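You operate a simulated robot arm through the tools that you are given. There is no shell and no other tool.

You run a simulated robot arm. Do the job below in one go: nothing can be reset, and whatever is moved stays where it is left.

Task
Clear the jam, index once and park the rail's blue carrier on the carrier rack.
Fine: yellow release lever first, then the raised orange stop down; the rail's black carrier rides one station on and stays there.
Where things are to end (x, y in the base frame): blue carrier within 60 mm of [750, 100].

It is judged by the outcome, as a careful person would: the job done as asked, and still so three seconds after it is handed in. It fails if anything else is knocked over, pushed out of place, dropped, spilled or broken.

Robot
A 6-joint arm with a two-finger parallel gripper, fixed in place. Base frame: the origin is at the foot of the arm, x ahead of it, y to its left, z up. Units: mm, degrees, N and s.
With the tool pointing down near the work surface it reaches from about 300 to 660 mm from the base axis. Its first joint turns from -115.0 to 115.0 degrees. Payload 3.43 kg.
Tool frame: the origin (TCP) lies between the finger pads and is the grasp point; the fingertips stand 34 mm ahead of it; z points along the fingers, y is the line along which they close. Largest opening 128 mm; finger width 24, thickness 12; the body of the gripper, 48 by 130 mm, starts 96 mm behind the TCP.
Orientation is told as [roll, pitch, yaw] about the base's x, y, z axes, in that order, counted from this pose: with the fingers straight down and closing along the base's y, the tool's x points along the base's -x, its y along +y and its z along -z.

Tools
- The arm moves only by the tool nudge_tool. Its argument "moves" is one flat list of numbers, 7 for each row, row after row: the shift along the tool's x, y, z in m, then the turn, a rotation vector about the tool's x, y, z in degrees, then the opening in per cent of the stroke, from 0 (shut) to 100 (fully open). In form: [x, y, z, ax, ay, az, gripper, x, y, z, ax, ay, az, gripper, ...]. A call has 1 to 20 rows; each row shifts and turns the commanded pose from where the row before left it, along the tool's axes as they then stand. Rows are played at 5 a second. More than 50 mm and 8.6 degrees between two rows, or a gripper value outside its range, and nothing of the call is played. A pose out of reach is approached as far as the arm can. The call stops where the force on the tool passes 40 N (or 10 N more than at its start, if that is more) or the arm is blocked; 0.2 s more then pass. The fingers move at their own pace (about 153 mm/s each) and stop on an object; they squeeze with about 31 N. The grip force told is the motor's: it shows also when the fingers shut on nothing. Time passes only in rows, and 0.2 s behind the last, so rows that do not move let the fingers close. It gives the time, the measured TCP pose, the force on the tool (base axes), the opening and the grip force at its end, in the units of the frame above (readings bear some noise), with the torque about the TCP (base axes, N m) and any sound that the robot's microphone picked up, and new pictures: "show" is both (left out), scene, wrist or none.
- Cameras (640 x 400 px; columns grow to the right, rows downward): "scene" is fixed at [397.9, 648.3, 1518.7]; the picture's right is [-0.93, -0.36, 0.00], its down [-0.26, 0.66, -0.71] and it looks along [0.26, -0.66, -0.71] (base axes); focal length 278 px, centre (320, 200). "wrist" rides on the gripper at [76, -11, -160] in the tool frame; the picture's right is [0.15, 0.99, 0.00], its down [-0.88, 0.13, -0.46] and it looks along [-0.45, 0.07, 0.89] (tool axes); focal length 234 px, centre (320, 200).
- lift_body(by): slides the trunk up (or, below 0, down) by that many mm; the arm rides with it, the base frame stays. It gives what a move gives, with no picture.
- probe_pixels(camera, pixels): for up to 12 pixels [column, row] of the newest picture of that camera ("zoom" is the newest enlarged one), the place [x, y, z] in the base frame of the surface seen there, good to about 3 mm. No time passes.
- enlarge(camera, box): a new picture of the part [left, top, right, bottom] of that camera's present view, enlarged. No time passes.
- hand_in(): hands the job in; it is judged then, once.

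Open the gripper and draw the arm clear of the work before you hand the job in, unless the task says otherwise.

The tools are called after "Call:" by a JSON object that holds its "op" and its "data". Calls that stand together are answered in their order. nudge_tool: Moves the arm, as the interface text tells. Its arguments: {"type":"object","properties":{"moves":{"type":"array","items":{"type":"number"}},"show":{"type":"string","enum":["both","scene","wrist","none"]}},"required":["moves"]} The other tools are called the same way: lift_body (by) slides the trunk up or down; probe_pixels (camera, pixels) gives the place of the surface under pixels of a picture; enlarge (camera, box) takes an enlarged picture of a part of a camera's view; hand_in () hands the job in.

At the start:

```text
clock: 0.0
position: [442.0, 40.8, 1230.6]
tool_rot: [0.0, 0.0, 0.1]
force: [-1.0, -0.2, 0.7]
wrist_torque: [0.01, -0.03, -0.03]
opening: 127.9
grip_force: 0.1
trunk travel left (down, up): [-900.0, 90.0]
```

scene: 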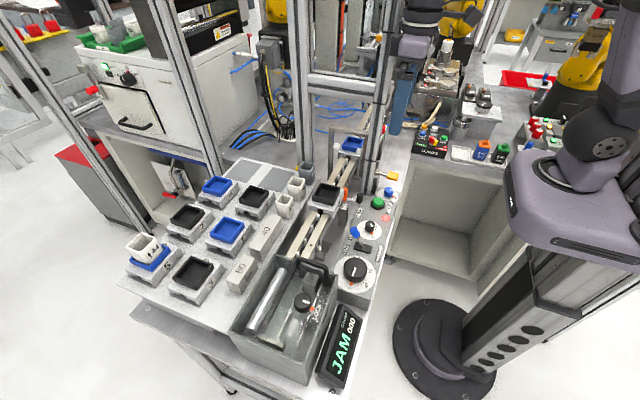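
wrist: 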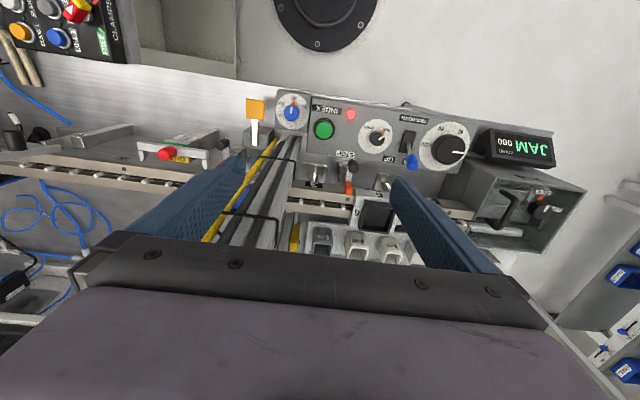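

I start by looking closer at the work area in both views: the rail, stops, levers and the rack in the scene picture (around columns 120-400, rows 130-390).

Call:
{"op": "enlarge", "data": {"camera": "scene", "box": [220, 120, 420, 245]}}

Call:
{"op": "enlarge", "data": {"camera": "wrist", "box": [230, 80, 590, 305]}}

Call:
{"op": "enlarge", "data": {"camera": "scene", "box": [220, 220, 420, 345]}}

Call:
{"op": "enlarge", "data": {"camera": "scene", "box": [110, 150, 340, 310]}}

```text
3.20 times, centred on (320, 182) of scene
```

zoom: 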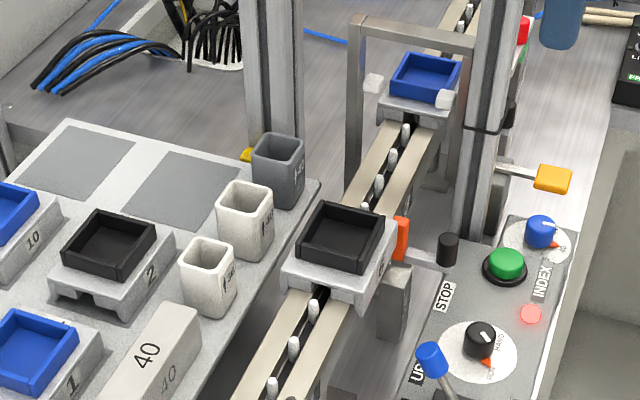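

```text
1.78 times, centred on (410, 192) of wrist
```

zoom: 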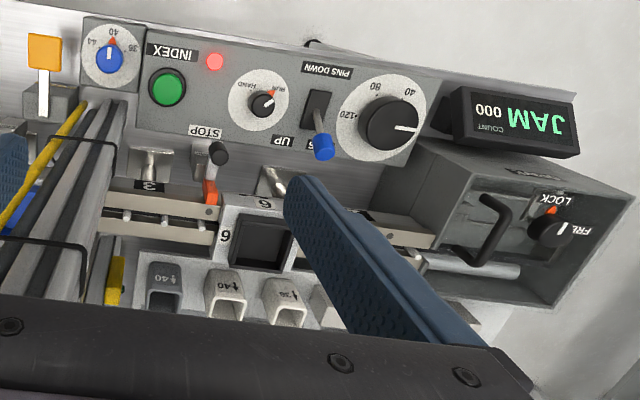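

```text
3.20 times, centred on (320, 282) of scene
```

zoom: 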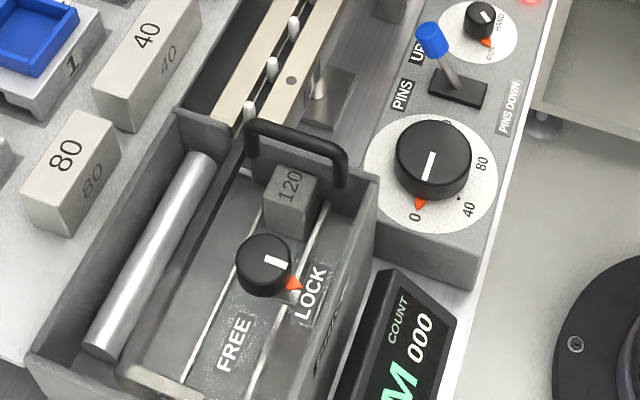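

```text
2.50 times, centred on (225, 230) of scene
```

zoom: 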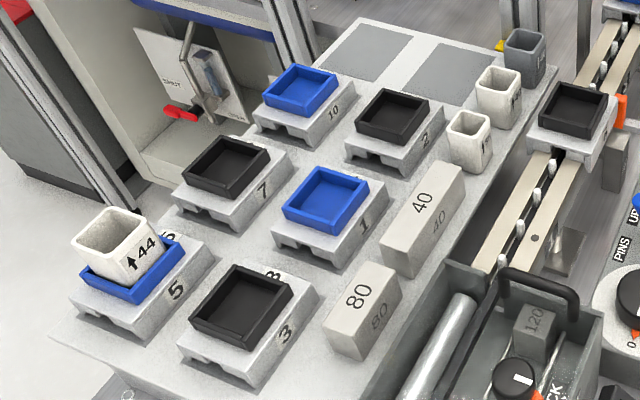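

I measure where the main parts are: rail carriers, stops, levers, buttons, rack patches in the scene view.

Call:
{"op": "probe_pixels", "data": {"camera": "scene", "pixels": [[352, 144], [326, 194], [392, 176], [376, 176], [345, 195], [359, 197], [378, 203], [387, 192], [370, 227], [354, 232], [355, 268], [244, 168]]}}

Call:
{"op": "probe_pixels", "data": {"camera": "scene", "pixels": [[278, 178], [217, 185], [254, 197], [228, 230], [187, 216], [150, 250], [194, 272], [265, 238], [240, 275], [297, 187], [285, 205], [306, 170]]}}

Call:
{"op": "probe_pixels", "data": {"camera": "scene", "pixels": [[304, 303], [312, 268], [268, 300], [310, 280], [337, 346], [307, 240], [346, 170], [331, 128], [360, 130], [368, 95], [388, 205], [300, 260]]}}

```text
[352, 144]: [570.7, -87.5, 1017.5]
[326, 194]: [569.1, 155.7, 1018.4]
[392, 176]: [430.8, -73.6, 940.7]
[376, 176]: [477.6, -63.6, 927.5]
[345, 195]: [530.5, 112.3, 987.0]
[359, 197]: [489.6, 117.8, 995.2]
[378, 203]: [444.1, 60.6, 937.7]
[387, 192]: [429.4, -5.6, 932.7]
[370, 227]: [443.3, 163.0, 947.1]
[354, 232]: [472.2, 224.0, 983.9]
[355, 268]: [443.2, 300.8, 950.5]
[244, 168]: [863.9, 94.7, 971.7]
```

```text
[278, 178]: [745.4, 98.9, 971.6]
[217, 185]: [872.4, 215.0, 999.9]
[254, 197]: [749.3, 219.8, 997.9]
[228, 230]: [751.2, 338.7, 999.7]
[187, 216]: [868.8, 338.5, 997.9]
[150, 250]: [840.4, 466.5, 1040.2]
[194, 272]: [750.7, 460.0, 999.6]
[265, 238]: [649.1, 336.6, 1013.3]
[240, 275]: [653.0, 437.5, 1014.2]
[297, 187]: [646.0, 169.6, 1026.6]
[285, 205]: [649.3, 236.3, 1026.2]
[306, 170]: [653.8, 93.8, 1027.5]
```

```text
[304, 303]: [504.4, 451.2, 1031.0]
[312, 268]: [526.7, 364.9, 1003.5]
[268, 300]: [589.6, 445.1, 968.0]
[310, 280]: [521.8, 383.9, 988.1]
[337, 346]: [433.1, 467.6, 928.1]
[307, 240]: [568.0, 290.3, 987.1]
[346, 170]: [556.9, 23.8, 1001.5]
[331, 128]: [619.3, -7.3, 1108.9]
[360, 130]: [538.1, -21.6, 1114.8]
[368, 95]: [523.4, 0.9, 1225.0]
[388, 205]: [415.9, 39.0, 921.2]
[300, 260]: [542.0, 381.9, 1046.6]
```

The blue rail carrier sits near (352,144) past a gate frame with white blocks either side. I zoom in on it and on the stop/release lever area.

Call:
{"op": "enlarge", "data": {"camera": "scene", "box": [320, 110, 400, 160]}}

Call:
{"op": "enlarge", "data": {"camera": "scene", "box": [310, 160, 406, 220]}}

Call:
{"op": "enlarge", "data": {"camera": "wrist", "box": [230, 90, 390, 190]}}

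Call:
{"op": "enlarge", "data": {"camera": "wrist", "box": [0, 90, 270, 260]}}

Call:
{"op": "enlarge", "data": {"camera": "wrist", "box": [370, 100, 600, 250]}}

```text
8.00 times, centred on (360, 135) of scene
```

zoom: 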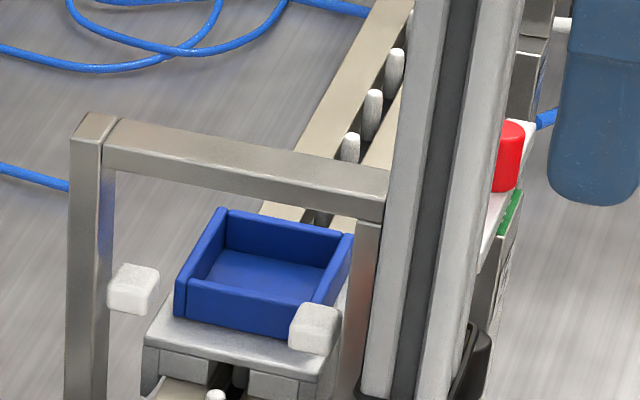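

```text
6.67 times, centred on (358, 190) of scene
```

zoom: 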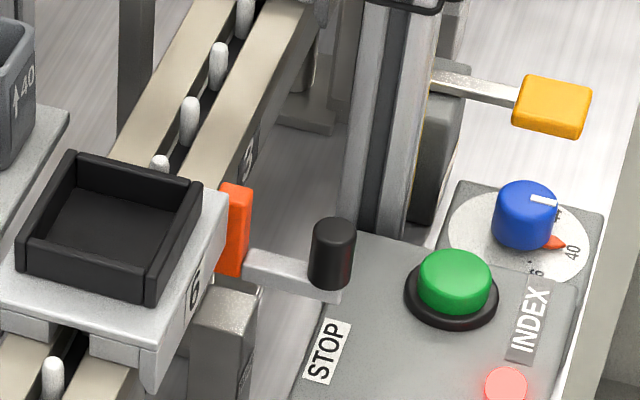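

```text
4.00 times, centred on (310, 140) of wrist
```

zoom: 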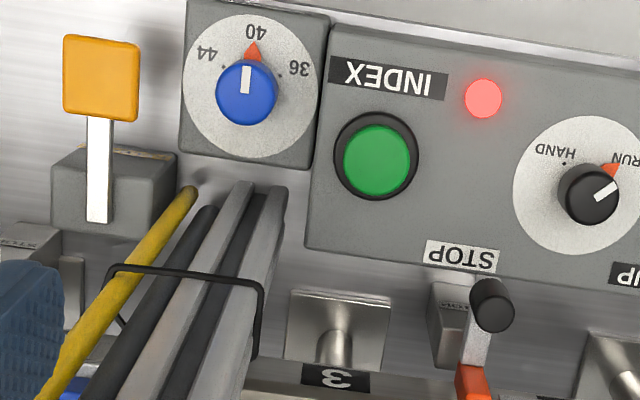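

```text
2.35 times, centred on (135, 175) of wrist
```

zoom: 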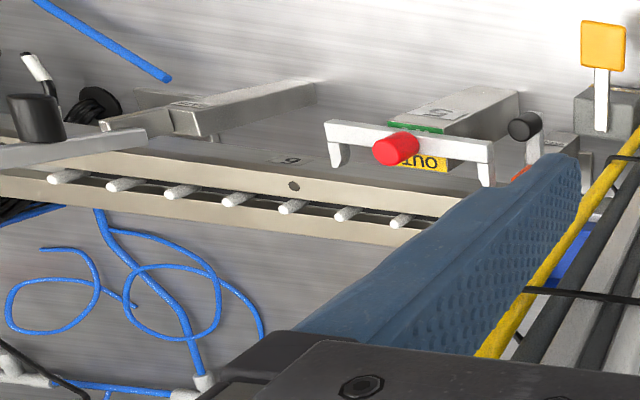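

```text
2.67 times, centred on (485, 175) of wrist
```

zoom: 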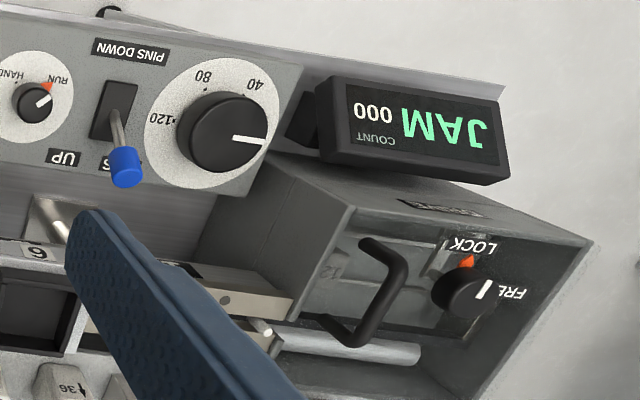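

I need the geometry of the gate, white blocks, the upright post and the second stop, so I probe those in scene and wrist pictures.

Call:
{"op": "probe_pixels", "data": {"camera": "scene", "pixels": [[336, 146], [359, 151], [331, 150], [366, 142], [348, 136], [343, 147], [372, 150], [380, 100], [369, 183], [363, 183], [386, 130], [300, 120]]}}

Call:
{"op": "probe_pixels", "data": {"camera": "wrist", "pixels": [[255, 108], [254, 132], [255, 150], [167, 154], [200, 150], [221, 143], [124, 158], [287, 160], [313, 185], [348, 185], [353, 166], [120, 170]]}}

Call:
{"op": "probe_pixels", "data": {"camera": "wrist", "pixels": [[245, 210], [270, 200], [290, 150], [245, 150], [265, 185], [385, 180], [412, 160], [409, 130], [378, 136], [325, 128], [350, 114], [450, 150]]}}

```text
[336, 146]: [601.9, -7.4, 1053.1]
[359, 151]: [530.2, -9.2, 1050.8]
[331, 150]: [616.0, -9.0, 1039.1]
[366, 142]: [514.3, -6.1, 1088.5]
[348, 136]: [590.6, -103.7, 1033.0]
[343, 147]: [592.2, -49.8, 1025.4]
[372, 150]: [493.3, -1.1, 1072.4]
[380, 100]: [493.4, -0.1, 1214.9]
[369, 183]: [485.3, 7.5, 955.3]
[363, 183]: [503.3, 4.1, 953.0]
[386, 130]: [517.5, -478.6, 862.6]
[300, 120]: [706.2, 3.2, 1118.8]
```

```text
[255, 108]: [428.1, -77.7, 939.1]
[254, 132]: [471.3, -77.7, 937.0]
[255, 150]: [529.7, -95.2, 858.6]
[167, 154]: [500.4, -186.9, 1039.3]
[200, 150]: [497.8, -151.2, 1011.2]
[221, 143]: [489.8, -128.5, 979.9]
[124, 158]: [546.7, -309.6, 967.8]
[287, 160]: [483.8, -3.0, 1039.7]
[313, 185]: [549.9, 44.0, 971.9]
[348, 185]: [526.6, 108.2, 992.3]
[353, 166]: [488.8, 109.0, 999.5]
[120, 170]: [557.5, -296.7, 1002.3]
```

```text
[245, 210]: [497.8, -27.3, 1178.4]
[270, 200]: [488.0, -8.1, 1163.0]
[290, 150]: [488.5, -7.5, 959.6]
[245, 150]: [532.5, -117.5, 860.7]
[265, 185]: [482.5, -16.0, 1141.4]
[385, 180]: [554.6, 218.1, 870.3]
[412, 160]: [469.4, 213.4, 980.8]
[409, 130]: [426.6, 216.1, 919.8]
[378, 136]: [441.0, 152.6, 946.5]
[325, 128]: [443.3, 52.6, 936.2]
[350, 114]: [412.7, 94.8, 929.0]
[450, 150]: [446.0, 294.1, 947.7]
```

The gate posts stand at x≈538/619, y≈-9 and the extrusion upright at x≈480-505, y≈-25..8, close ahead of the gripper. I back the tool off towards the base and slide to the right (−y) to view the blue carrier's station and the yellow lever.

Call:
{"op": "nudge_tool", "data": {"moves": [0.04, 0, 0, 0, 0, 0, 100, 0.04, 0, 0, 0, 0, 0, 100, 0, -0.04, 0, 0, 0, 0, 100, 0, -0.04, 0, 0, 0, 0, 100, 0, -0.04, 0, 0, 0, 0, 100, 0, -0.04, 0, 0, 0, 0, 100], "show": "both"}}

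```text
clock: 1.4
position: [359.7, -120.5, 1230.9]
tool_rot: [0.0, 0.0, 0.1]
force: [-0.3, 0.0, -0.4]
wrist_torque: [0.05, 0.01, -0.02]
opening: 127.8
grip_force: 0.1
trunk travel left (down, up): [-900.0, 90.0]
```

scene: 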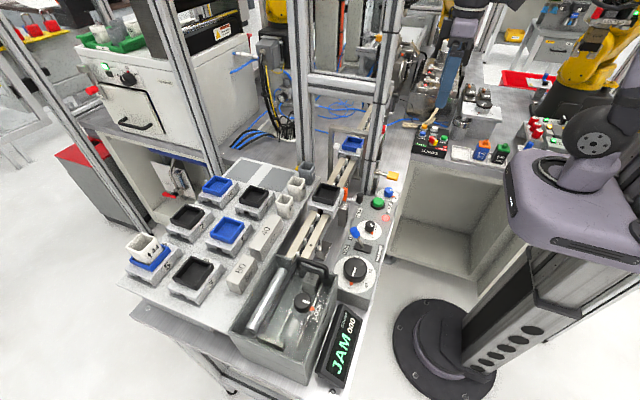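
wrist: 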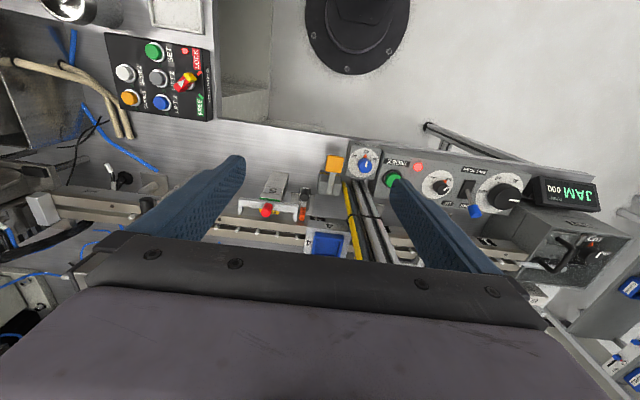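

Now the blue carrier's station is between the fingers at about (330,240) with the red knob device at (265,210). I enlarge that zone.

Call:
{"op": "enlarge", "data": {"camera": "wrist", "box": [220, 140, 420, 265]}}

Call:
{"op": "enlarge", "data": {"camera": "wrist", "box": [230, 165, 358, 245]}}

Call:
{"op": "enlarge", "data": {"camera": "scene", "box": [290, 60, 450, 160]}}

```text
3.20 times, centred on (320, 202) of wrist
```

zoom: 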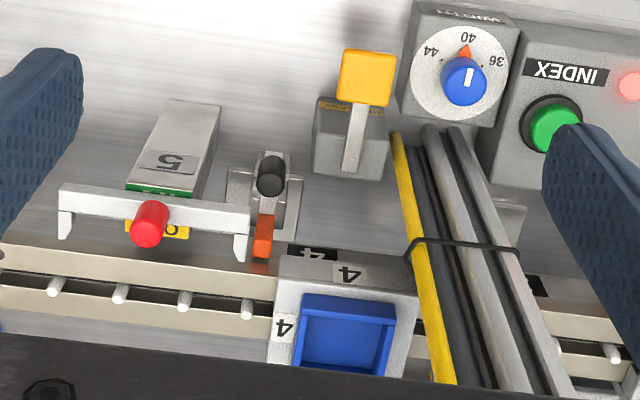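

```text
5.00 times, centred on (294, 205) of wrist
```

zoom: 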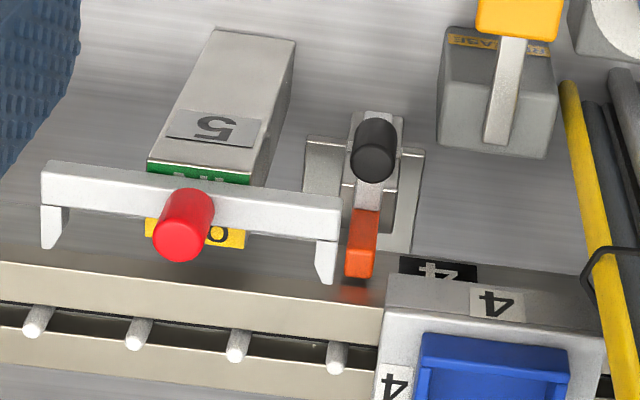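

```text
4.00 times, centred on (370, 110) of scene
```

zoom: 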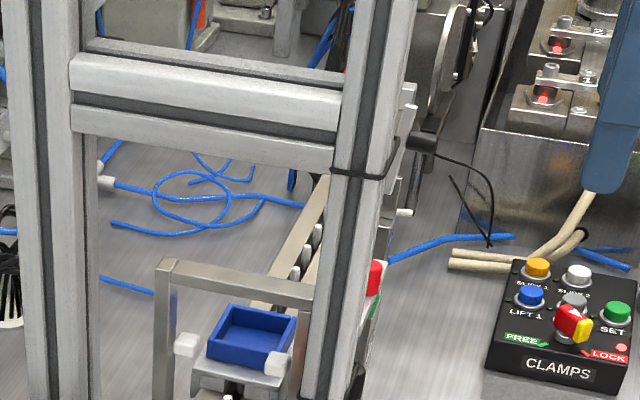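

There is a second orange stop at station 4 (zoom 2 at (360,245)). I compare its height with the first stop's and measure the clamp and yellow lever.

Call:
{"op": "probe_pixels", "data": {"camera": "wrist", "pixels": [[302, 213], [302, 219], [304, 195], [303, 204], [267, 210], [280, 208], [239, 203], [297, 218], [335, 162], [331, 180], [330, 192], [319, 185]]}}

Call:
{"op": "probe_pixels", "data": {"camera": "wrist", "pixels": [[328, 242], [318, 236], [343, 233], [310, 225], [347, 229], [268, 190], [275, 176], [250, 225], [355, 219], [395, 180], [365, 165], [330, 219]]}}

Call:
{"op": "probe_pixels", "data": {"camera": "scene", "pixels": [[345, 85], [330, 80], [345, 95], [355, 204], [360, 203], [356, 195], [359, 190], [353, 190], [354, 200], [370, 200], [374, 202], [366, 197]]}}

```text
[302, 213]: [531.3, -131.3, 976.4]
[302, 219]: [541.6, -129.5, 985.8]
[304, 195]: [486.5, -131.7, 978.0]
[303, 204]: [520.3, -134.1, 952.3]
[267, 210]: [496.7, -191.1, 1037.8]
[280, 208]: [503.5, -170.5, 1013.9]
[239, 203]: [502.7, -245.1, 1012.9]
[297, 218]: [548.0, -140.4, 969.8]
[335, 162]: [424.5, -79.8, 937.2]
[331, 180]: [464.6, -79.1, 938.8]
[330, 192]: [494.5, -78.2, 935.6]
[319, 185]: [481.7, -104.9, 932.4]
```

```text
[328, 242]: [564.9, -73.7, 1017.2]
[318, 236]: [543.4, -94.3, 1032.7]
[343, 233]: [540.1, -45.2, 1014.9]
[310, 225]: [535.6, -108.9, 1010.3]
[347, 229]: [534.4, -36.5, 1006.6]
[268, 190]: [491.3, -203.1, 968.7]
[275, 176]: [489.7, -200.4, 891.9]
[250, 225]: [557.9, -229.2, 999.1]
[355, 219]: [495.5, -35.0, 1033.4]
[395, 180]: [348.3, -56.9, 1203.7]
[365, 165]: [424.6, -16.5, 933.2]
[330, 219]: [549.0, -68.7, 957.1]
```

```text
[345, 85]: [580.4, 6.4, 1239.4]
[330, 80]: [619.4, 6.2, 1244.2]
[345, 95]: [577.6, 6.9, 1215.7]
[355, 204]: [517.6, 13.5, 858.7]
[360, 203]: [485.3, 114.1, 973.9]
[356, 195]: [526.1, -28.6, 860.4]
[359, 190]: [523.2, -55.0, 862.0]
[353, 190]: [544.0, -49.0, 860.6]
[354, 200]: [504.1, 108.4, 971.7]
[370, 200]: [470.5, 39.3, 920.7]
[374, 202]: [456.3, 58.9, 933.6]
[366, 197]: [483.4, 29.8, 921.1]
```

I take tight zooms of both stops to compare their heights precisely.

Call:
{"op": "enlarge", "data": {"camera": "wrist", "box": [285, 180, 325, 230]}}

Call:
{"op": "probe_pixels", "data": {"camera": "wrist", "pixels": [[303, 208], [303, 211], [303, 215], [302, 217], [302, 220], [301, 222], [304, 190], [305, 193], [304, 198], [304, 201], [304, 203], [304, 206]]}}

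Call:
{"op": "enlarge", "data": {"camera": "scene", "box": [335, 180, 375, 215]}}

Call:
{"op": "probe_pixels", "data": {"camera": "scene", "pixels": [[345, 188], [346, 190], [345, 193], [345, 196], [345, 199], [348, 201], [352, 201], [356, 202], [359, 194], [359, 198], [360, 201], [344, 205]]}}

```text
8.00 times, centred on (305, 205) of wrist
```

zoom: 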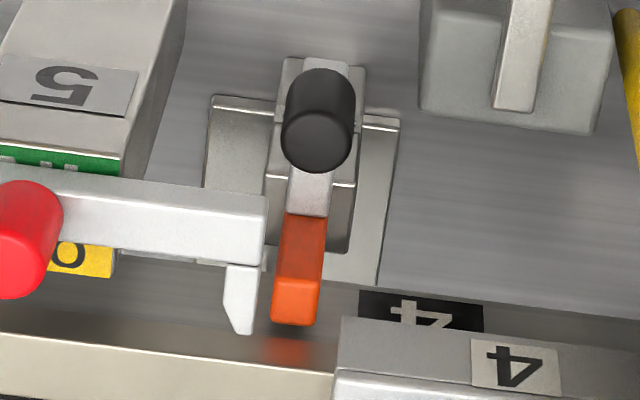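

```text
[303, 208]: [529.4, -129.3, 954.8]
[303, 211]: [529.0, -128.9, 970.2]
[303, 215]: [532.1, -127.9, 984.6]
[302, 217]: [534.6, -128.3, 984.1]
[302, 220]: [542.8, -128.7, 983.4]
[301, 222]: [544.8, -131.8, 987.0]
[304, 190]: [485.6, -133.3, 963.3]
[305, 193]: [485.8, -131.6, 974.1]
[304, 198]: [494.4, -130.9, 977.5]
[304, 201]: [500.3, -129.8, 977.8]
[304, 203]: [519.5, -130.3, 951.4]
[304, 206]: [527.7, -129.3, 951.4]
```

```text
11.43 times, centred on (355, 198) of scene
```

zoom: 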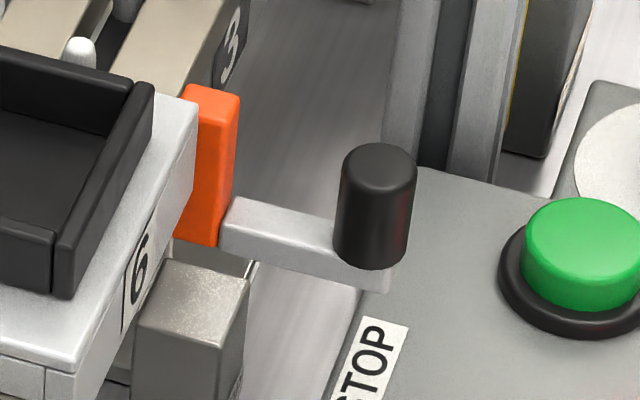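

```text
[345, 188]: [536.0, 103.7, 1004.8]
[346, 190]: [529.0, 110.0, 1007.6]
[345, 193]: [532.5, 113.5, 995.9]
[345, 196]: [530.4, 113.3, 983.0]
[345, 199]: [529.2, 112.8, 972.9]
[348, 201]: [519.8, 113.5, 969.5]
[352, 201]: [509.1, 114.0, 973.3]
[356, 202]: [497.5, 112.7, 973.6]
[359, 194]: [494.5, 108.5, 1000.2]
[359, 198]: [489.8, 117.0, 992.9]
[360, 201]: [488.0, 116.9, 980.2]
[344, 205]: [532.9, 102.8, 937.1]
```

The station-2 stop is raised (orange top z≈1007, knob top z≈1000) while the station-4 stop is down (984/978), so the knob drops about 22 mm. Now I go lower over the yellow lever (wrist (335,162)) to see how it moves.

Call:
{"op": "nudge_tool", "data": {"moves": [0, 0.04, 0, 0, 0, 0, 100, 0, 0, 0.04, 0, 0, 0, 100, 0, 0, 0.04, 0, 0, 0, 100, 0, 0, 0.04, 0, 0, 0, 100], "show": "both"}}

Call:
{"op": "enlarge", "data": {"camera": "wrist", "box": [240, 100, 400, 200]}}

```text
clock: 2.4
position: [362.8, -79.6, 1110.1]
tool_rot: [0.0, 0.0, 0.1]
force: [0.1, -0.8, 0.2]
wrist_torque: [-0.01, -0.02, 0.01]
opening: 128.0
grip_force: 0.1
trunk travel left (down, up): [-900.0, 90.0]
```

scene: 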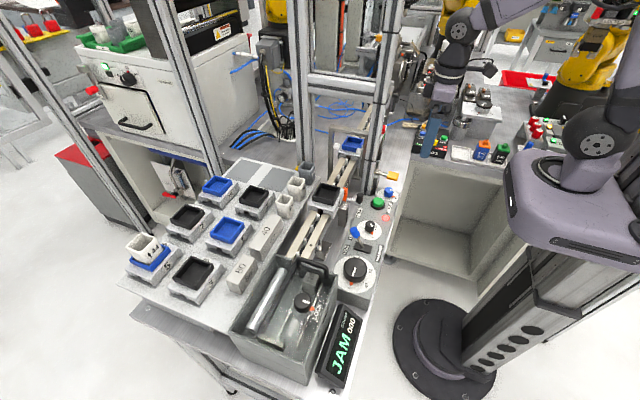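
wrist: 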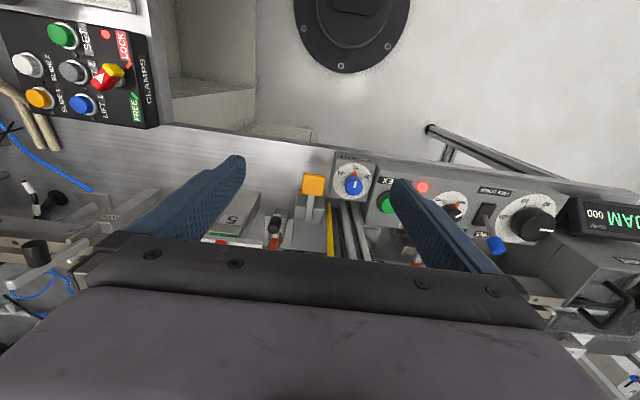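

```text
4.00 times, centred on (320, 150) of wrist
```

zoom: 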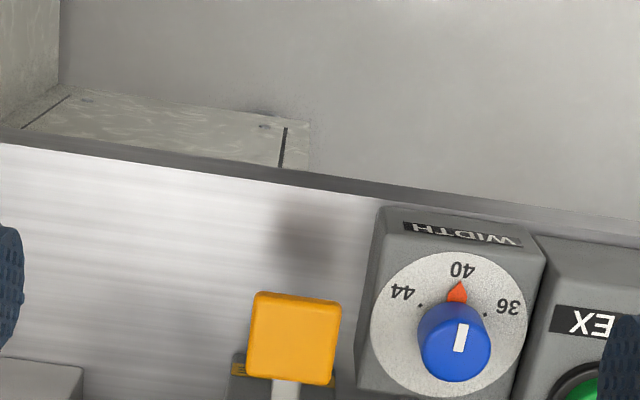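

The pad at (313,185) overhangs free air above the table, so it looks like a press-down lever. I move forward a bit to see its pivot block and label.

Call:
{"op": "nudge_tool", "data": {"moves": [-0.025, 0, 0, 0, 0, 0, 100, -0.025, 0, 0, 0, 0, 0, 100], "show": "wrist"}}

Call:
{"op": "enlarge", "data": {"camera": "wrist", "box": [220, 120, 412, 240]}}

```text
clock: 3.0
position: [410.6, -78.3, 1109.9]
tool_rot: [0.0, -0.1, 0.0]
force: [0.1, 0.4, 1.0]
wrist_torque: [-0.02, 0.03, 0.0]
opening: 127.8
grip_force: 0.0
trunk travel left (down, up): [-900.0, 90.0]
```

wrist: 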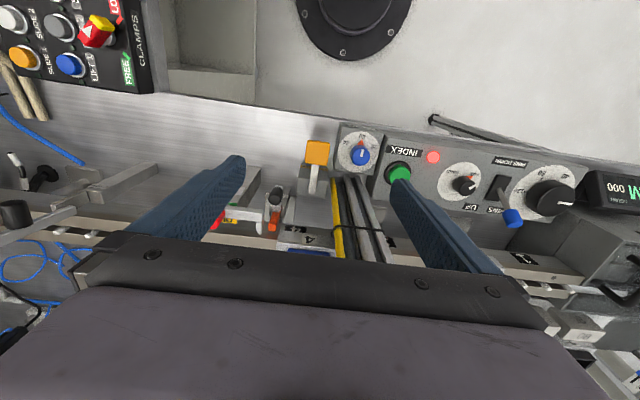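

```text
3.33 times, centred on (316, 180) of wrist
```

zoom: 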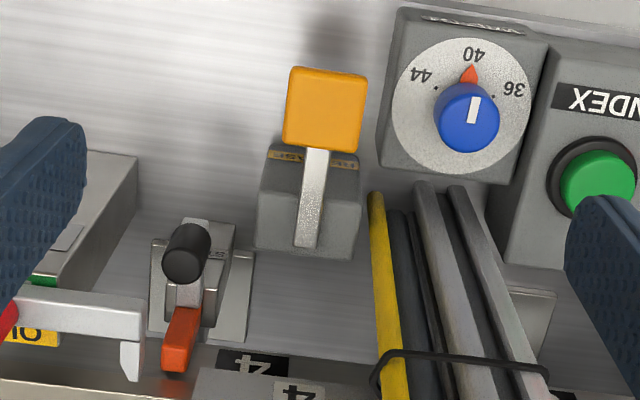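

I measure the pad and arm of the yellow lever plus the green button, to aim the closed fingertips.

Call:
{"op": "probe_pixels", "data": {"camera": "wrist", "pixels": [[308, 143], [328, 145], [307, 160], [327, 162], [317, 152], [314, 172], [312, 192], [302, 192], [324, 175], [399, 174], [395, 170], [404, 178]]}}

```text
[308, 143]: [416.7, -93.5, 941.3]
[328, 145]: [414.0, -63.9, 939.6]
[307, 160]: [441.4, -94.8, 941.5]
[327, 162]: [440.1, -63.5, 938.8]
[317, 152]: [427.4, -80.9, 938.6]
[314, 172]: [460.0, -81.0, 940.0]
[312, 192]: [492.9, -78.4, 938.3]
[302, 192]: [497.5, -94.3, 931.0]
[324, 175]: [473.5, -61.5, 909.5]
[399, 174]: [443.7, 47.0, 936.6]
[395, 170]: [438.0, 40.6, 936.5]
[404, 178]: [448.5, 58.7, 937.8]
```

The pad spans x 414-441, y -94…-63, top z≈940. I shut the fingers and come down to about 15 mm above it.

Call:
{"op": "nudge_tool", "data": {"moves": [-0.0155, 0, 0, 0, 0, 0, 0, 0, 0, 0.04, 0, 0, 0, 0, 0, 0, 0.04, 0, 0, 0, 0, 0, 0, 0.03, 0, 0, 0, 0, 0, 0, 0.01, 0, 0, 0, 0], "show": "both"}}

```text
clock: 4.2
position: [426.4, -80.1, 990.2]
tool_rot: [0.0, -0.1, 0.1]
force: [-0.2, 0.5, 0.6]
wrist_torque: [0.03, 0.01, -0.01]
opening: 0.0
grip_force: 31.0
trunk travel left (down, up): [-900.0, 90.0]
```

scene: 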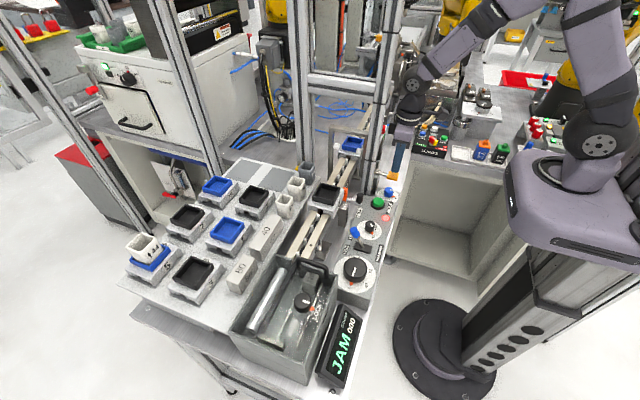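
wrist: 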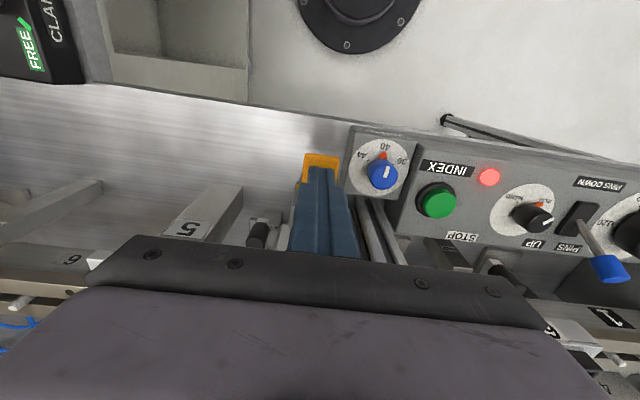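

The fingertips are over the pad (wrist (320,170)). I press down in small steps and watch the force.

Call:
{"op": "nudge_tool", "data": {"moves": [0, 0, 0.008, 0, 0, 0, 0, 0, 0, 0.005, 0, 0, 0, 0, 0, 0, 0.004, 0, 0, 0, 0, 0, 0, 0.004, 0, 0, 0, 0, 0, 0, 0.004, 0, 0, 0, 0], "show": "both"}}

```text
clock: 5.4
position: [427.5, -78.9, 967.1]
tool_rot: [0.0, -0.1, 0.1]
force: [-1.1, -1.3, 3.2]
wrist_torque: [-0.06, 0.0, 0.0]
opening: 0.1
grip_force: 30.7
trunk travel left (down, up): [-900.0, 90.0]
```

scene: 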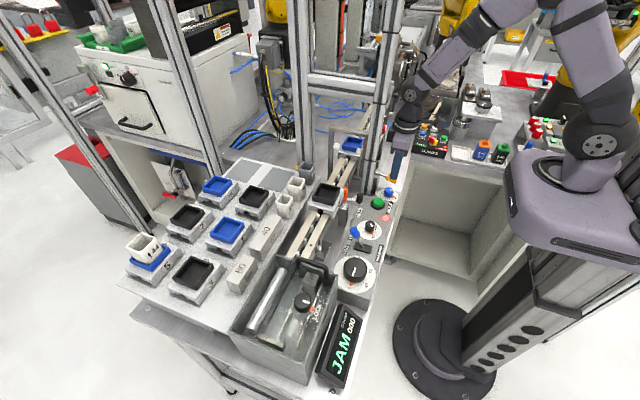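
wrist: 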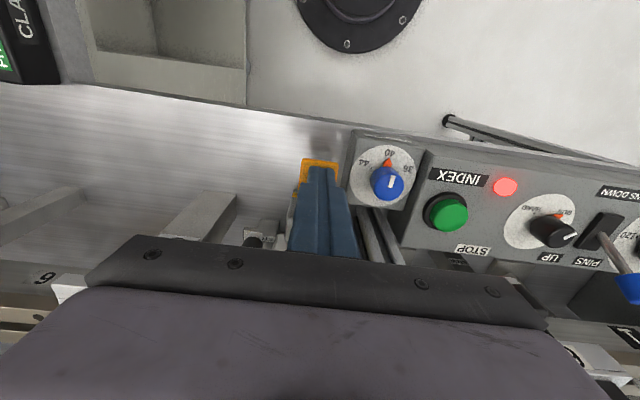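

The pad yields with about 3 N of force, so pressing down is the right direction. I continue in small steps.

Call:
{"op": "nudge_tool", "data": {"moves": [0, 0, 0.005, 0, 0, 0, 0, 0, 0, 0.005, 0, 0, 0, 0, 0, 0, 0.005, 0, 0, 0, 0], "show": "wrist"}}

```text
clock: 6.2
position: [424.4, -78.8, 952.1]
tool_rot: [-0.1, -0.3, 0.1]
force: [-2.5, 4.1, 21.4]
wrist_torque: [0.13, -0.17, 0.09]
opening: 0.0
grip_force: 31.1
trunk travel left (down, up): [-900.0, 90.0]
```

wrist: 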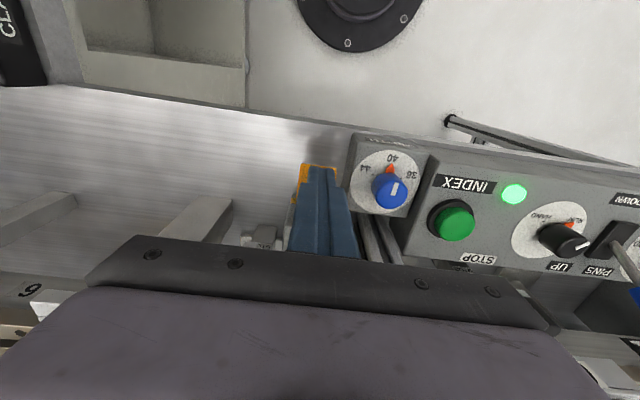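

The lamp at (513,195) turned green and the force rose to 21 N – the lever is at its end. I raise the tool and check the display and lever.

Call:
{"op": "nudge_tool", "data": {"moves": [0, 0, -0.01, 0, 0, 0, 0, 0, 0, -0.03, 0, 0, 0, 0, 0, 0, -0.04, 0, 0, 0, 0, 0, 0, -0.04, 0, 0, 0, 0], "show": "both"}}

Call:
{"op": "enlarge", "data": {"camera": "scene", "box": [300, 120, 428, 200]}}

Call:
{"op": "enlarge", "data": {"camera": "scene", "box": [230, 220, 390, 390]}}

```text
clock: 7.2
position: [427.8, -82.3, 1071.6]
tool_rot: [0.0, 0.0, 0.0]
force: [-0.4, -0.1, 0.1]
wrist_torque: [-0.01, -0.01, -0.02]
opening: 0.0
grip_force: 30.8
trunk travel left (down, up): [-900.0, 90.0]
```

scene: 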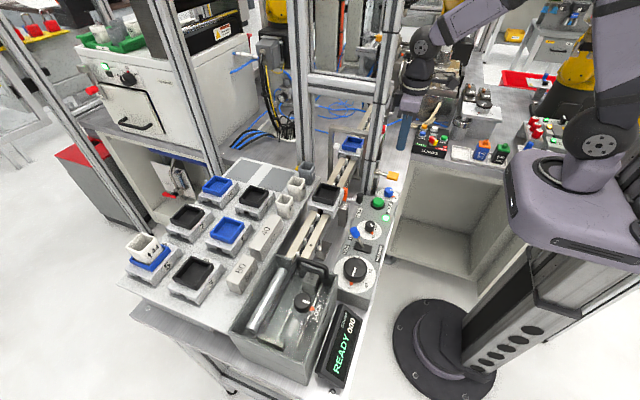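
wrist: 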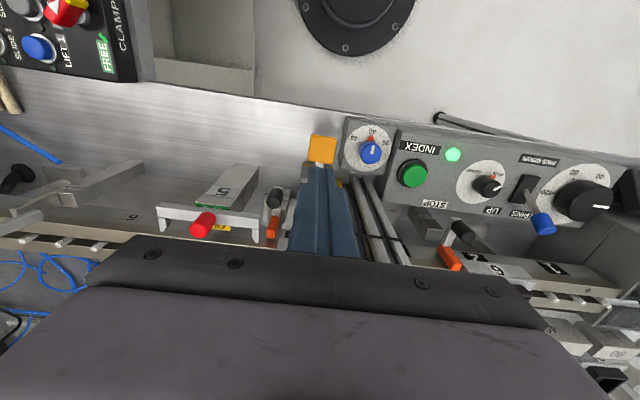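

```text
5.00 times, centred on (364, 160) of scene
```

zoom: 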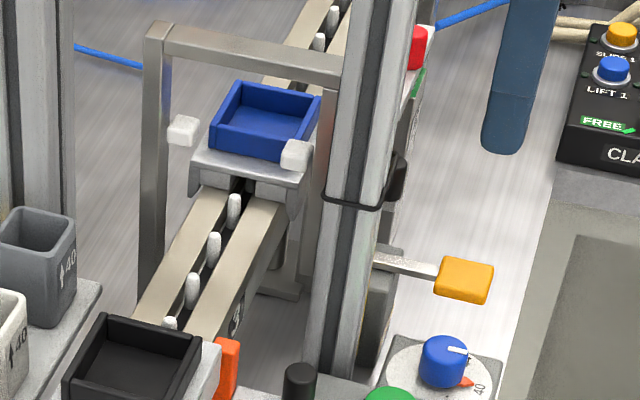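

```text
2.35 times, centred on (310, 305) of scene
```

zoom: 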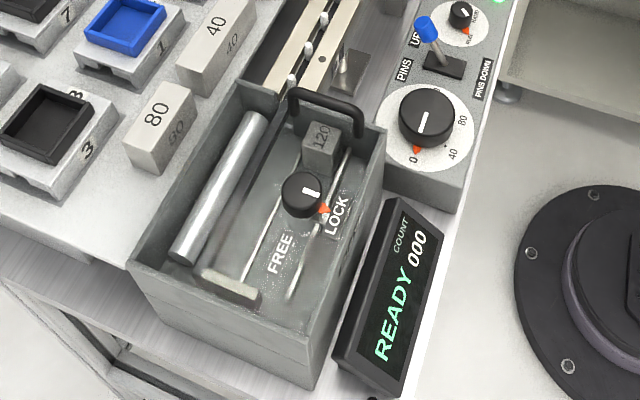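

Display reads READY 000, lamp green, lever sprung back. Next the station-2 stop: I back off from the upright, slide to y≈110 at height, and look.

Call:
{"op": "nudge_tool", "data": {"moves": [0.02, 0, -0.03, 0, 0, 0, 0, 0, 0.04, 0, 0, 0, 0, 0, 0, 0.04, 0, 0, 0, 0, 0, 0, 0.04, 0, 0, 0, 0, 0, 0, 0.04, 0, 0, 0, 0, 0, 0, 0.033, 0, 0, 0, 0, 0], "show": "both"}}

```text
clock: 8.6
position: [406.6, 112.8, 1103.2]
tool_rot: [0.0, 0.0, 0.0]
force: [0.3, -0.5, -1.2]
wrist_torque: [-0.04, -0.03, 0.02]
opening: 0.0
grip_force: 30.6
trunk travel left (down, up): [-900.0, 90.0]
```

scene: 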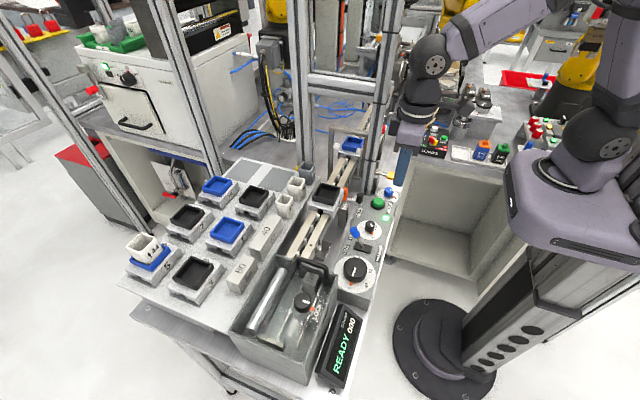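
wrist: 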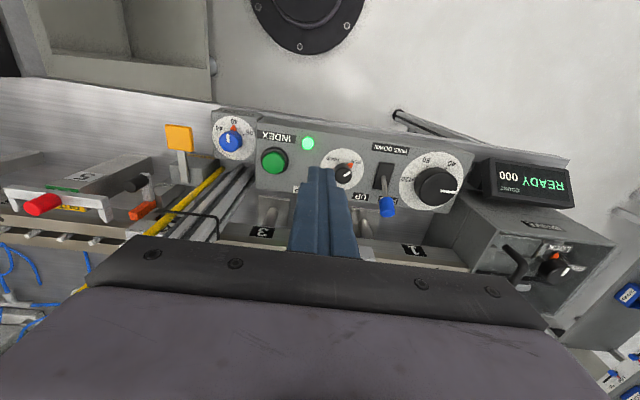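

I check the knob's top center in the scene picture (about (360,195)) and the area around it.

Call:
{"op": "enlarge", "data": {"camera": "scene", "box": [335, 180, 375, 205]}}

Call:
{"op": "probe_pixels", "data": {"camera": "zoom", "pixels": [[400, 230], [380, 235], [425, 235], [400, 220], [405, 250], [400, 290], [405, 330], [210, 110], [215, 95], [230, 105], [195, 110], [360, 330]]}}

```text
16.00 times, centred on (355, 192) of scene
```

zoom: 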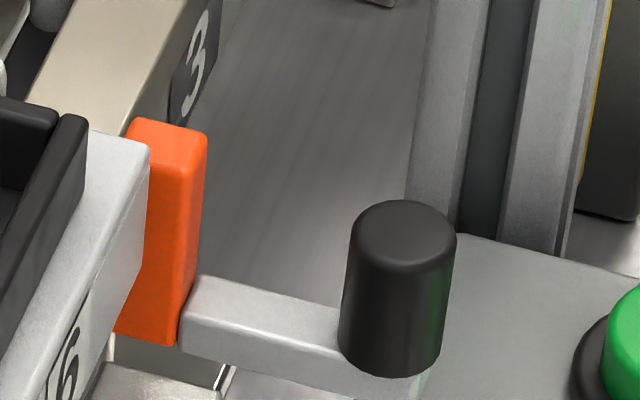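

```text
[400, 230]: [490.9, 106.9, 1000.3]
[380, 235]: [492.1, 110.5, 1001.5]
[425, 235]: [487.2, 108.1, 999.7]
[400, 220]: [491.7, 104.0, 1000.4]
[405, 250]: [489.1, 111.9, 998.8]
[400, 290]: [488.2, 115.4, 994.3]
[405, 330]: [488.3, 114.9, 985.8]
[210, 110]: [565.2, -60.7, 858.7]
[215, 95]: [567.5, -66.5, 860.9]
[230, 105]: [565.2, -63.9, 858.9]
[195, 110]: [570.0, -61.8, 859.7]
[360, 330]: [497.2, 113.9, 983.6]
```

The knob top is centred at about (489.5,107,1000). I move over it with the closed fingertips, staying 15 mm above.

Call:
{"op": "nudge_tool", "data": {"moves": [-0.04, -0.0055, 0, 0, 0, 0, 0, -0.0425, 0, 0, 0, 0, 0, 0, 0, 0, 0.03, 0, 0, 0, 0, 0, 0, 0.024, 0, 0, 0, 0], "show": "both"}}

Call:
{"op": "enlarge", "data": {"camera": "scene", "box": [320, 150, 400, 210]}}

```text
clock: 9.6
position: [489.4, 110.9, 1046.9]
tool_rot: [-0.1, 0.0, 0.2]
force: [0.7, 0.3, 0.2]
wrist_torque: [-0.01, 0.01, 0.01]
opening: 0.0
grip_force: 30.7
trunk travel left (down, up): [-900.0, 90.0]
```

scene: 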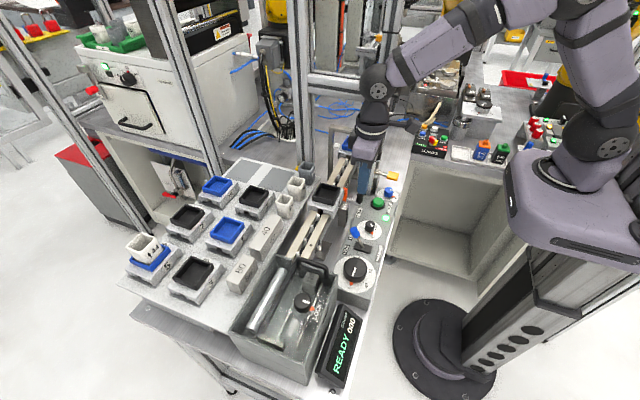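
wrist: 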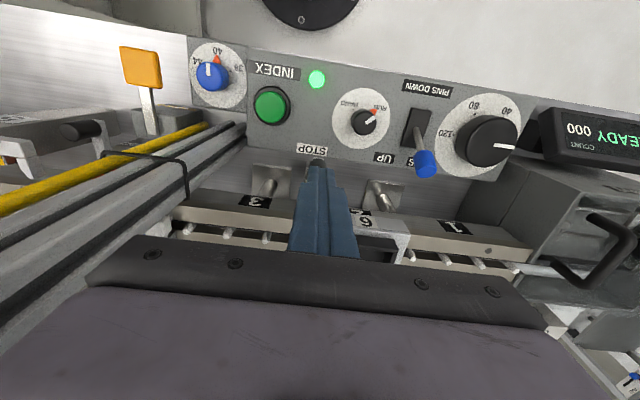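

```text
6.67 times, centred on (360, 180) of scene
```

zoom: 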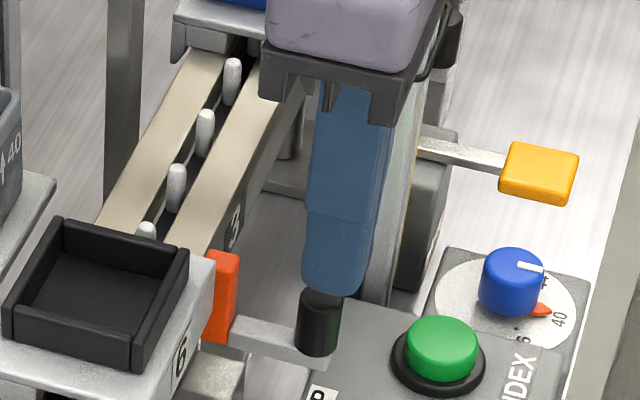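

Tips are directly over the knob (zoom (320,300)). I press down gradually: ~13 mm to contact, then ~22 mm of travel.

Call:
{"op": "nudge_tool", "data": {"moves": [0, -0.003, 0.008, 0, 0, 0, 0, 0, 0, 0.006, 0, 0, 0, 0, 0, 0, 0.005, 0, 0, 0, 0, 0, 0, 0.005, 0, 0, 0, 0, 0, 0, 0.005, 0, 0, 0, 0], "show": "scene"}}

```text
clock: 10.8
position: [488.0, 106.7, 1017.1]
tool_rot: [0.0, 0.0, 0.0]
force: [1.2, 0.3, -0.8]
wrist_torque: [-0.03, 0.02, 0.03]
opening: 0.0
grip_force: 31.3
trunk travel left (down, up): [-900.0, 90.0]
```

scene: 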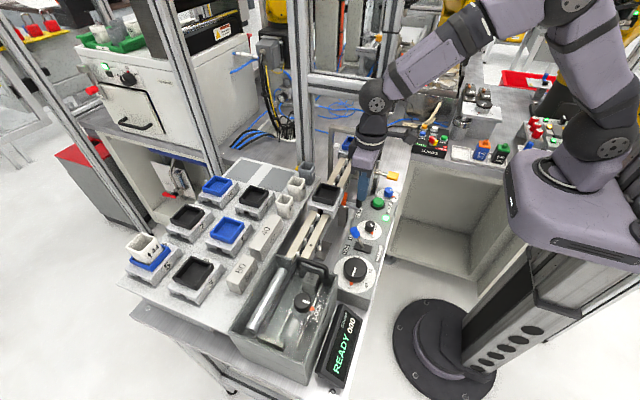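

Hardly any force at tip height 983; I zoom in to see whether the stop moved.

Call:
{"op": "enlarge", "data": {"camera": "scene", "box": [320, 150, 400, 210]}}

Call:
{"op": "enlarge", "data": {"camera": "scene", "box": [335, 180, 375, 205]}}

```text
6.67 times, centred on (360, 180) of scene
```

zoom: 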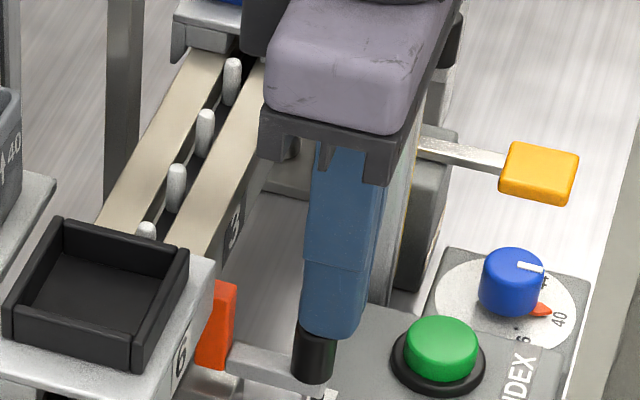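

```text
16.00 times, centred on (355, 192) of scene
```

zoom: 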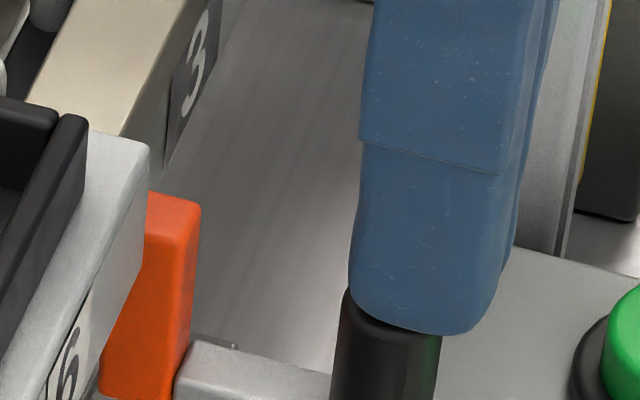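

The stop is sliding down smoothly with the knob. I press on a few more mm until it seats.

Call:
{"op": "nudge_tool", "data": {"moves": [0, 0, 0.004, 0, 0, 0, 0, 0, 0, 0.003, 0, 0, 0, 0], "show": "none"}}

```text
clock: 11.4
position: [489.6, 105.5, 1012.8]
tool_rot: [0.0, 0.0, 0.2]
force: [0.2, -0.6, 2.6]
wrist_torque: [0.01, -0.05, -0.01]
opening: 0.0
grip_force: 30.7
trunk travel left (down, up): [-900.0, 90.0]
```

Force is still small; a little further to make sure it is seated.

Call:
{"op": "nudge_tool", "data": {"moves": [0, 0, 0.003, 0, 0, 0, 0, 0, 0, 0.003, 0, 0, 0, 0], "show": "none"}}

```text
clock: 12.0
position: [488.7, 105.7, 1011.2]
tool_rot: [0.1, -0.6, 0.1]
force: [-10.8, -3.4, 22.2]
wrist_torque: [-0.1, 0.44, 0.02]
opening: 0.2
grip_force: 31.4
trunk travel left (down, up): [-900.0, 90.0]
stopped in row 2: the force on the tool passed its limit at 42 N (the readings are from after the stop); the commanded pose is now the measured one
```

The stop is seated (force limit reached at TCP z≈1011, i.e. knob at ~977). I lift off and verify that it stays down.

Call:
{"op": "nudge_tool", "data": {"moves": [0, 0, -0.006, 0, 0, 0, 0, 0, 0, -0.02, 0, 0, 0, 0, 0, 0, -0.03, 0, 0, 0, 0, 0, 0, -0.04, 0, 0, 0, 0, 0.04, 0, 0, 0, 0, 0, 0, 0.03, 0, 0, 0, 0, 0, 0], "show": "both"}}

Call:
{"op": "enlarge", "data": {"camera": "scene", "box": [320, 150, 400, 210]}}

Call:
{"op": "enlarge", "data": {"camera": "scene", "box": [230, 120, 390, 390]}}

```text
clock: 13.4
position: [420.1, 108.0, 1105.3]
tool_rot: [0.1, -0.6, 0.1]
force: [0.1, 0.5, 0.2]
wrist_torque: [-0.02, 0.02, 0.0]
opening: 0.0
grip_force: 31.1
trunk travel left (down, up): [-900.0, 90.0]
```

scene: 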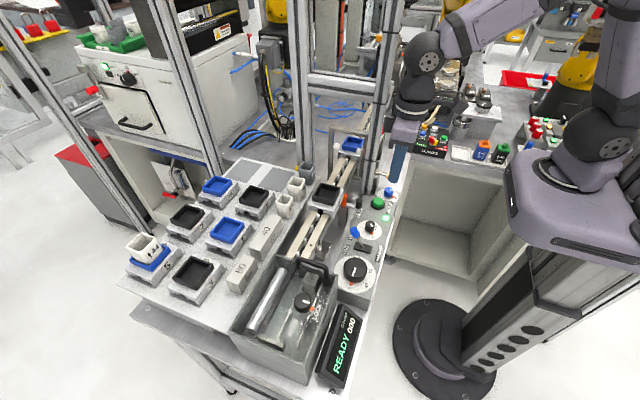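
wrist: 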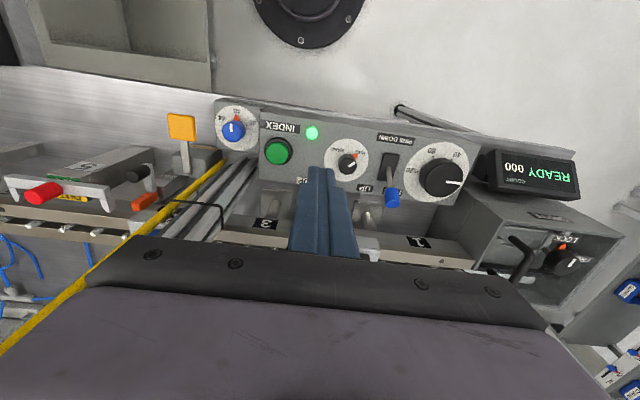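

```text
6.67 times, centred on (360, 180) of scene
```

zoom: 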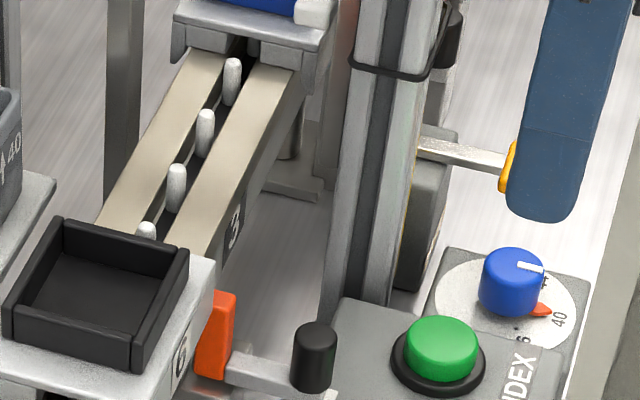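

```text
1.48 times, centred on (310, 255) of scene
```

zoom: 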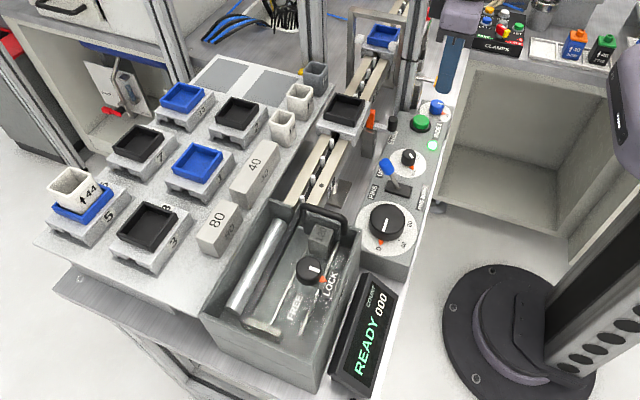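

The stop stays down. Next is INDEX: the green button is centred at about (443,48,937); I go over it at (438,51), keeping ~20 mm from the upright, and stop 15 mm above.

Call:
{"op": "nudge_tool", "data": {"moves": [0, -0.03, 0, 0, 0.6, 0, 0, -0.018, -0.027, 0, 0, 0, 0, 0, 0, 0, 0.04, 0, 0, 0, 0, 0, 0, 0.04, 0, 0, 0, 0, 0, 0, 0.034, 0, 0, 0, 0], "show": "both"}}

Call:
{"op": "enlarge", "data": {"camera": "scene", "box": [330, 130, 426, 220]}}

```text
clock: 14.6
position: [438.4, 47.4, 992.6]
tool_rot: [0.1, 0.2, 0.1]
force: [0.4, 0.2, 0.1]
wrist_torque: [-0.01, 0.02, 0.0]
opening: 0.0
grip_force: 30.8
trunk travel left (down, up): [-900.0, 90.0]
```

scene: 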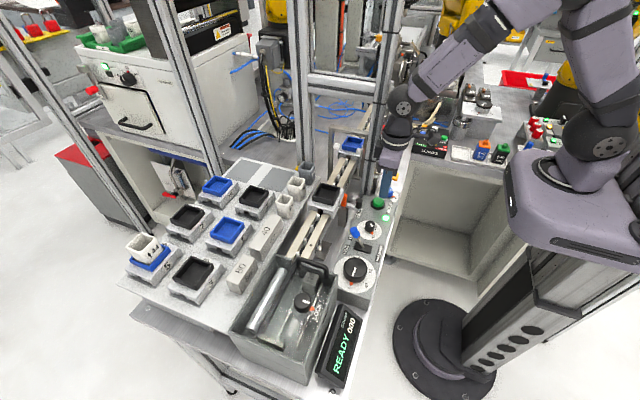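
wrist: 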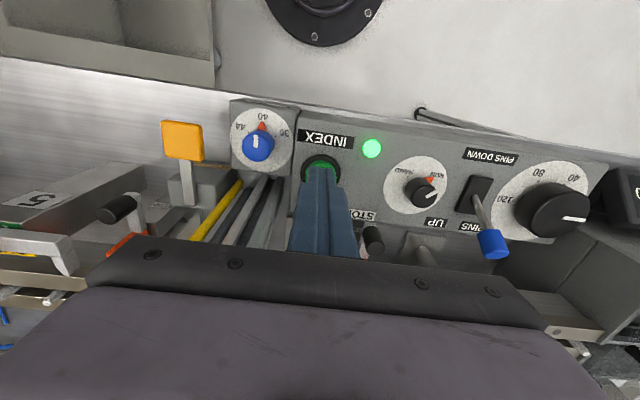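

```text
4.44 times, centred on (378, 175) of scene
```

zoom: 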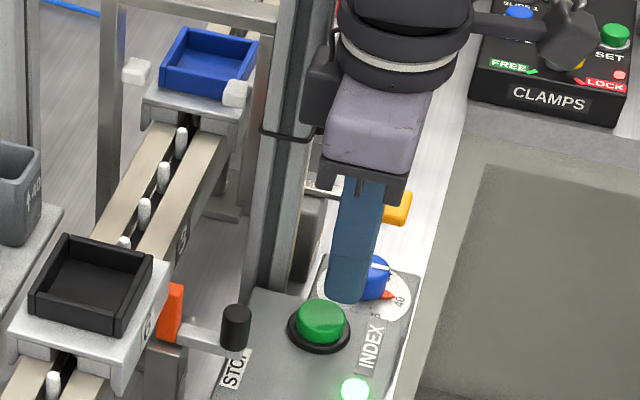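

I check button center versus fingertip position by probing the zoom (button at (320,315), fingertips at (345,295)).

Call:
{"op": "probe_pixels", "data": {"camera": "zoom", "pixels": [[320, 315], [305, 312], [335, 318], [322, 304], [318, 328], [345, 295], [340, 285], [355, 290]]}}

```text
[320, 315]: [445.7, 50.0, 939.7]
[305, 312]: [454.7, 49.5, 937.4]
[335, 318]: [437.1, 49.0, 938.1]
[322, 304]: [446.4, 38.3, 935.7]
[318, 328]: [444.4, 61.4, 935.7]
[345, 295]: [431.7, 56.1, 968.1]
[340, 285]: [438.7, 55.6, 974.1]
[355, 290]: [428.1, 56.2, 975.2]
```

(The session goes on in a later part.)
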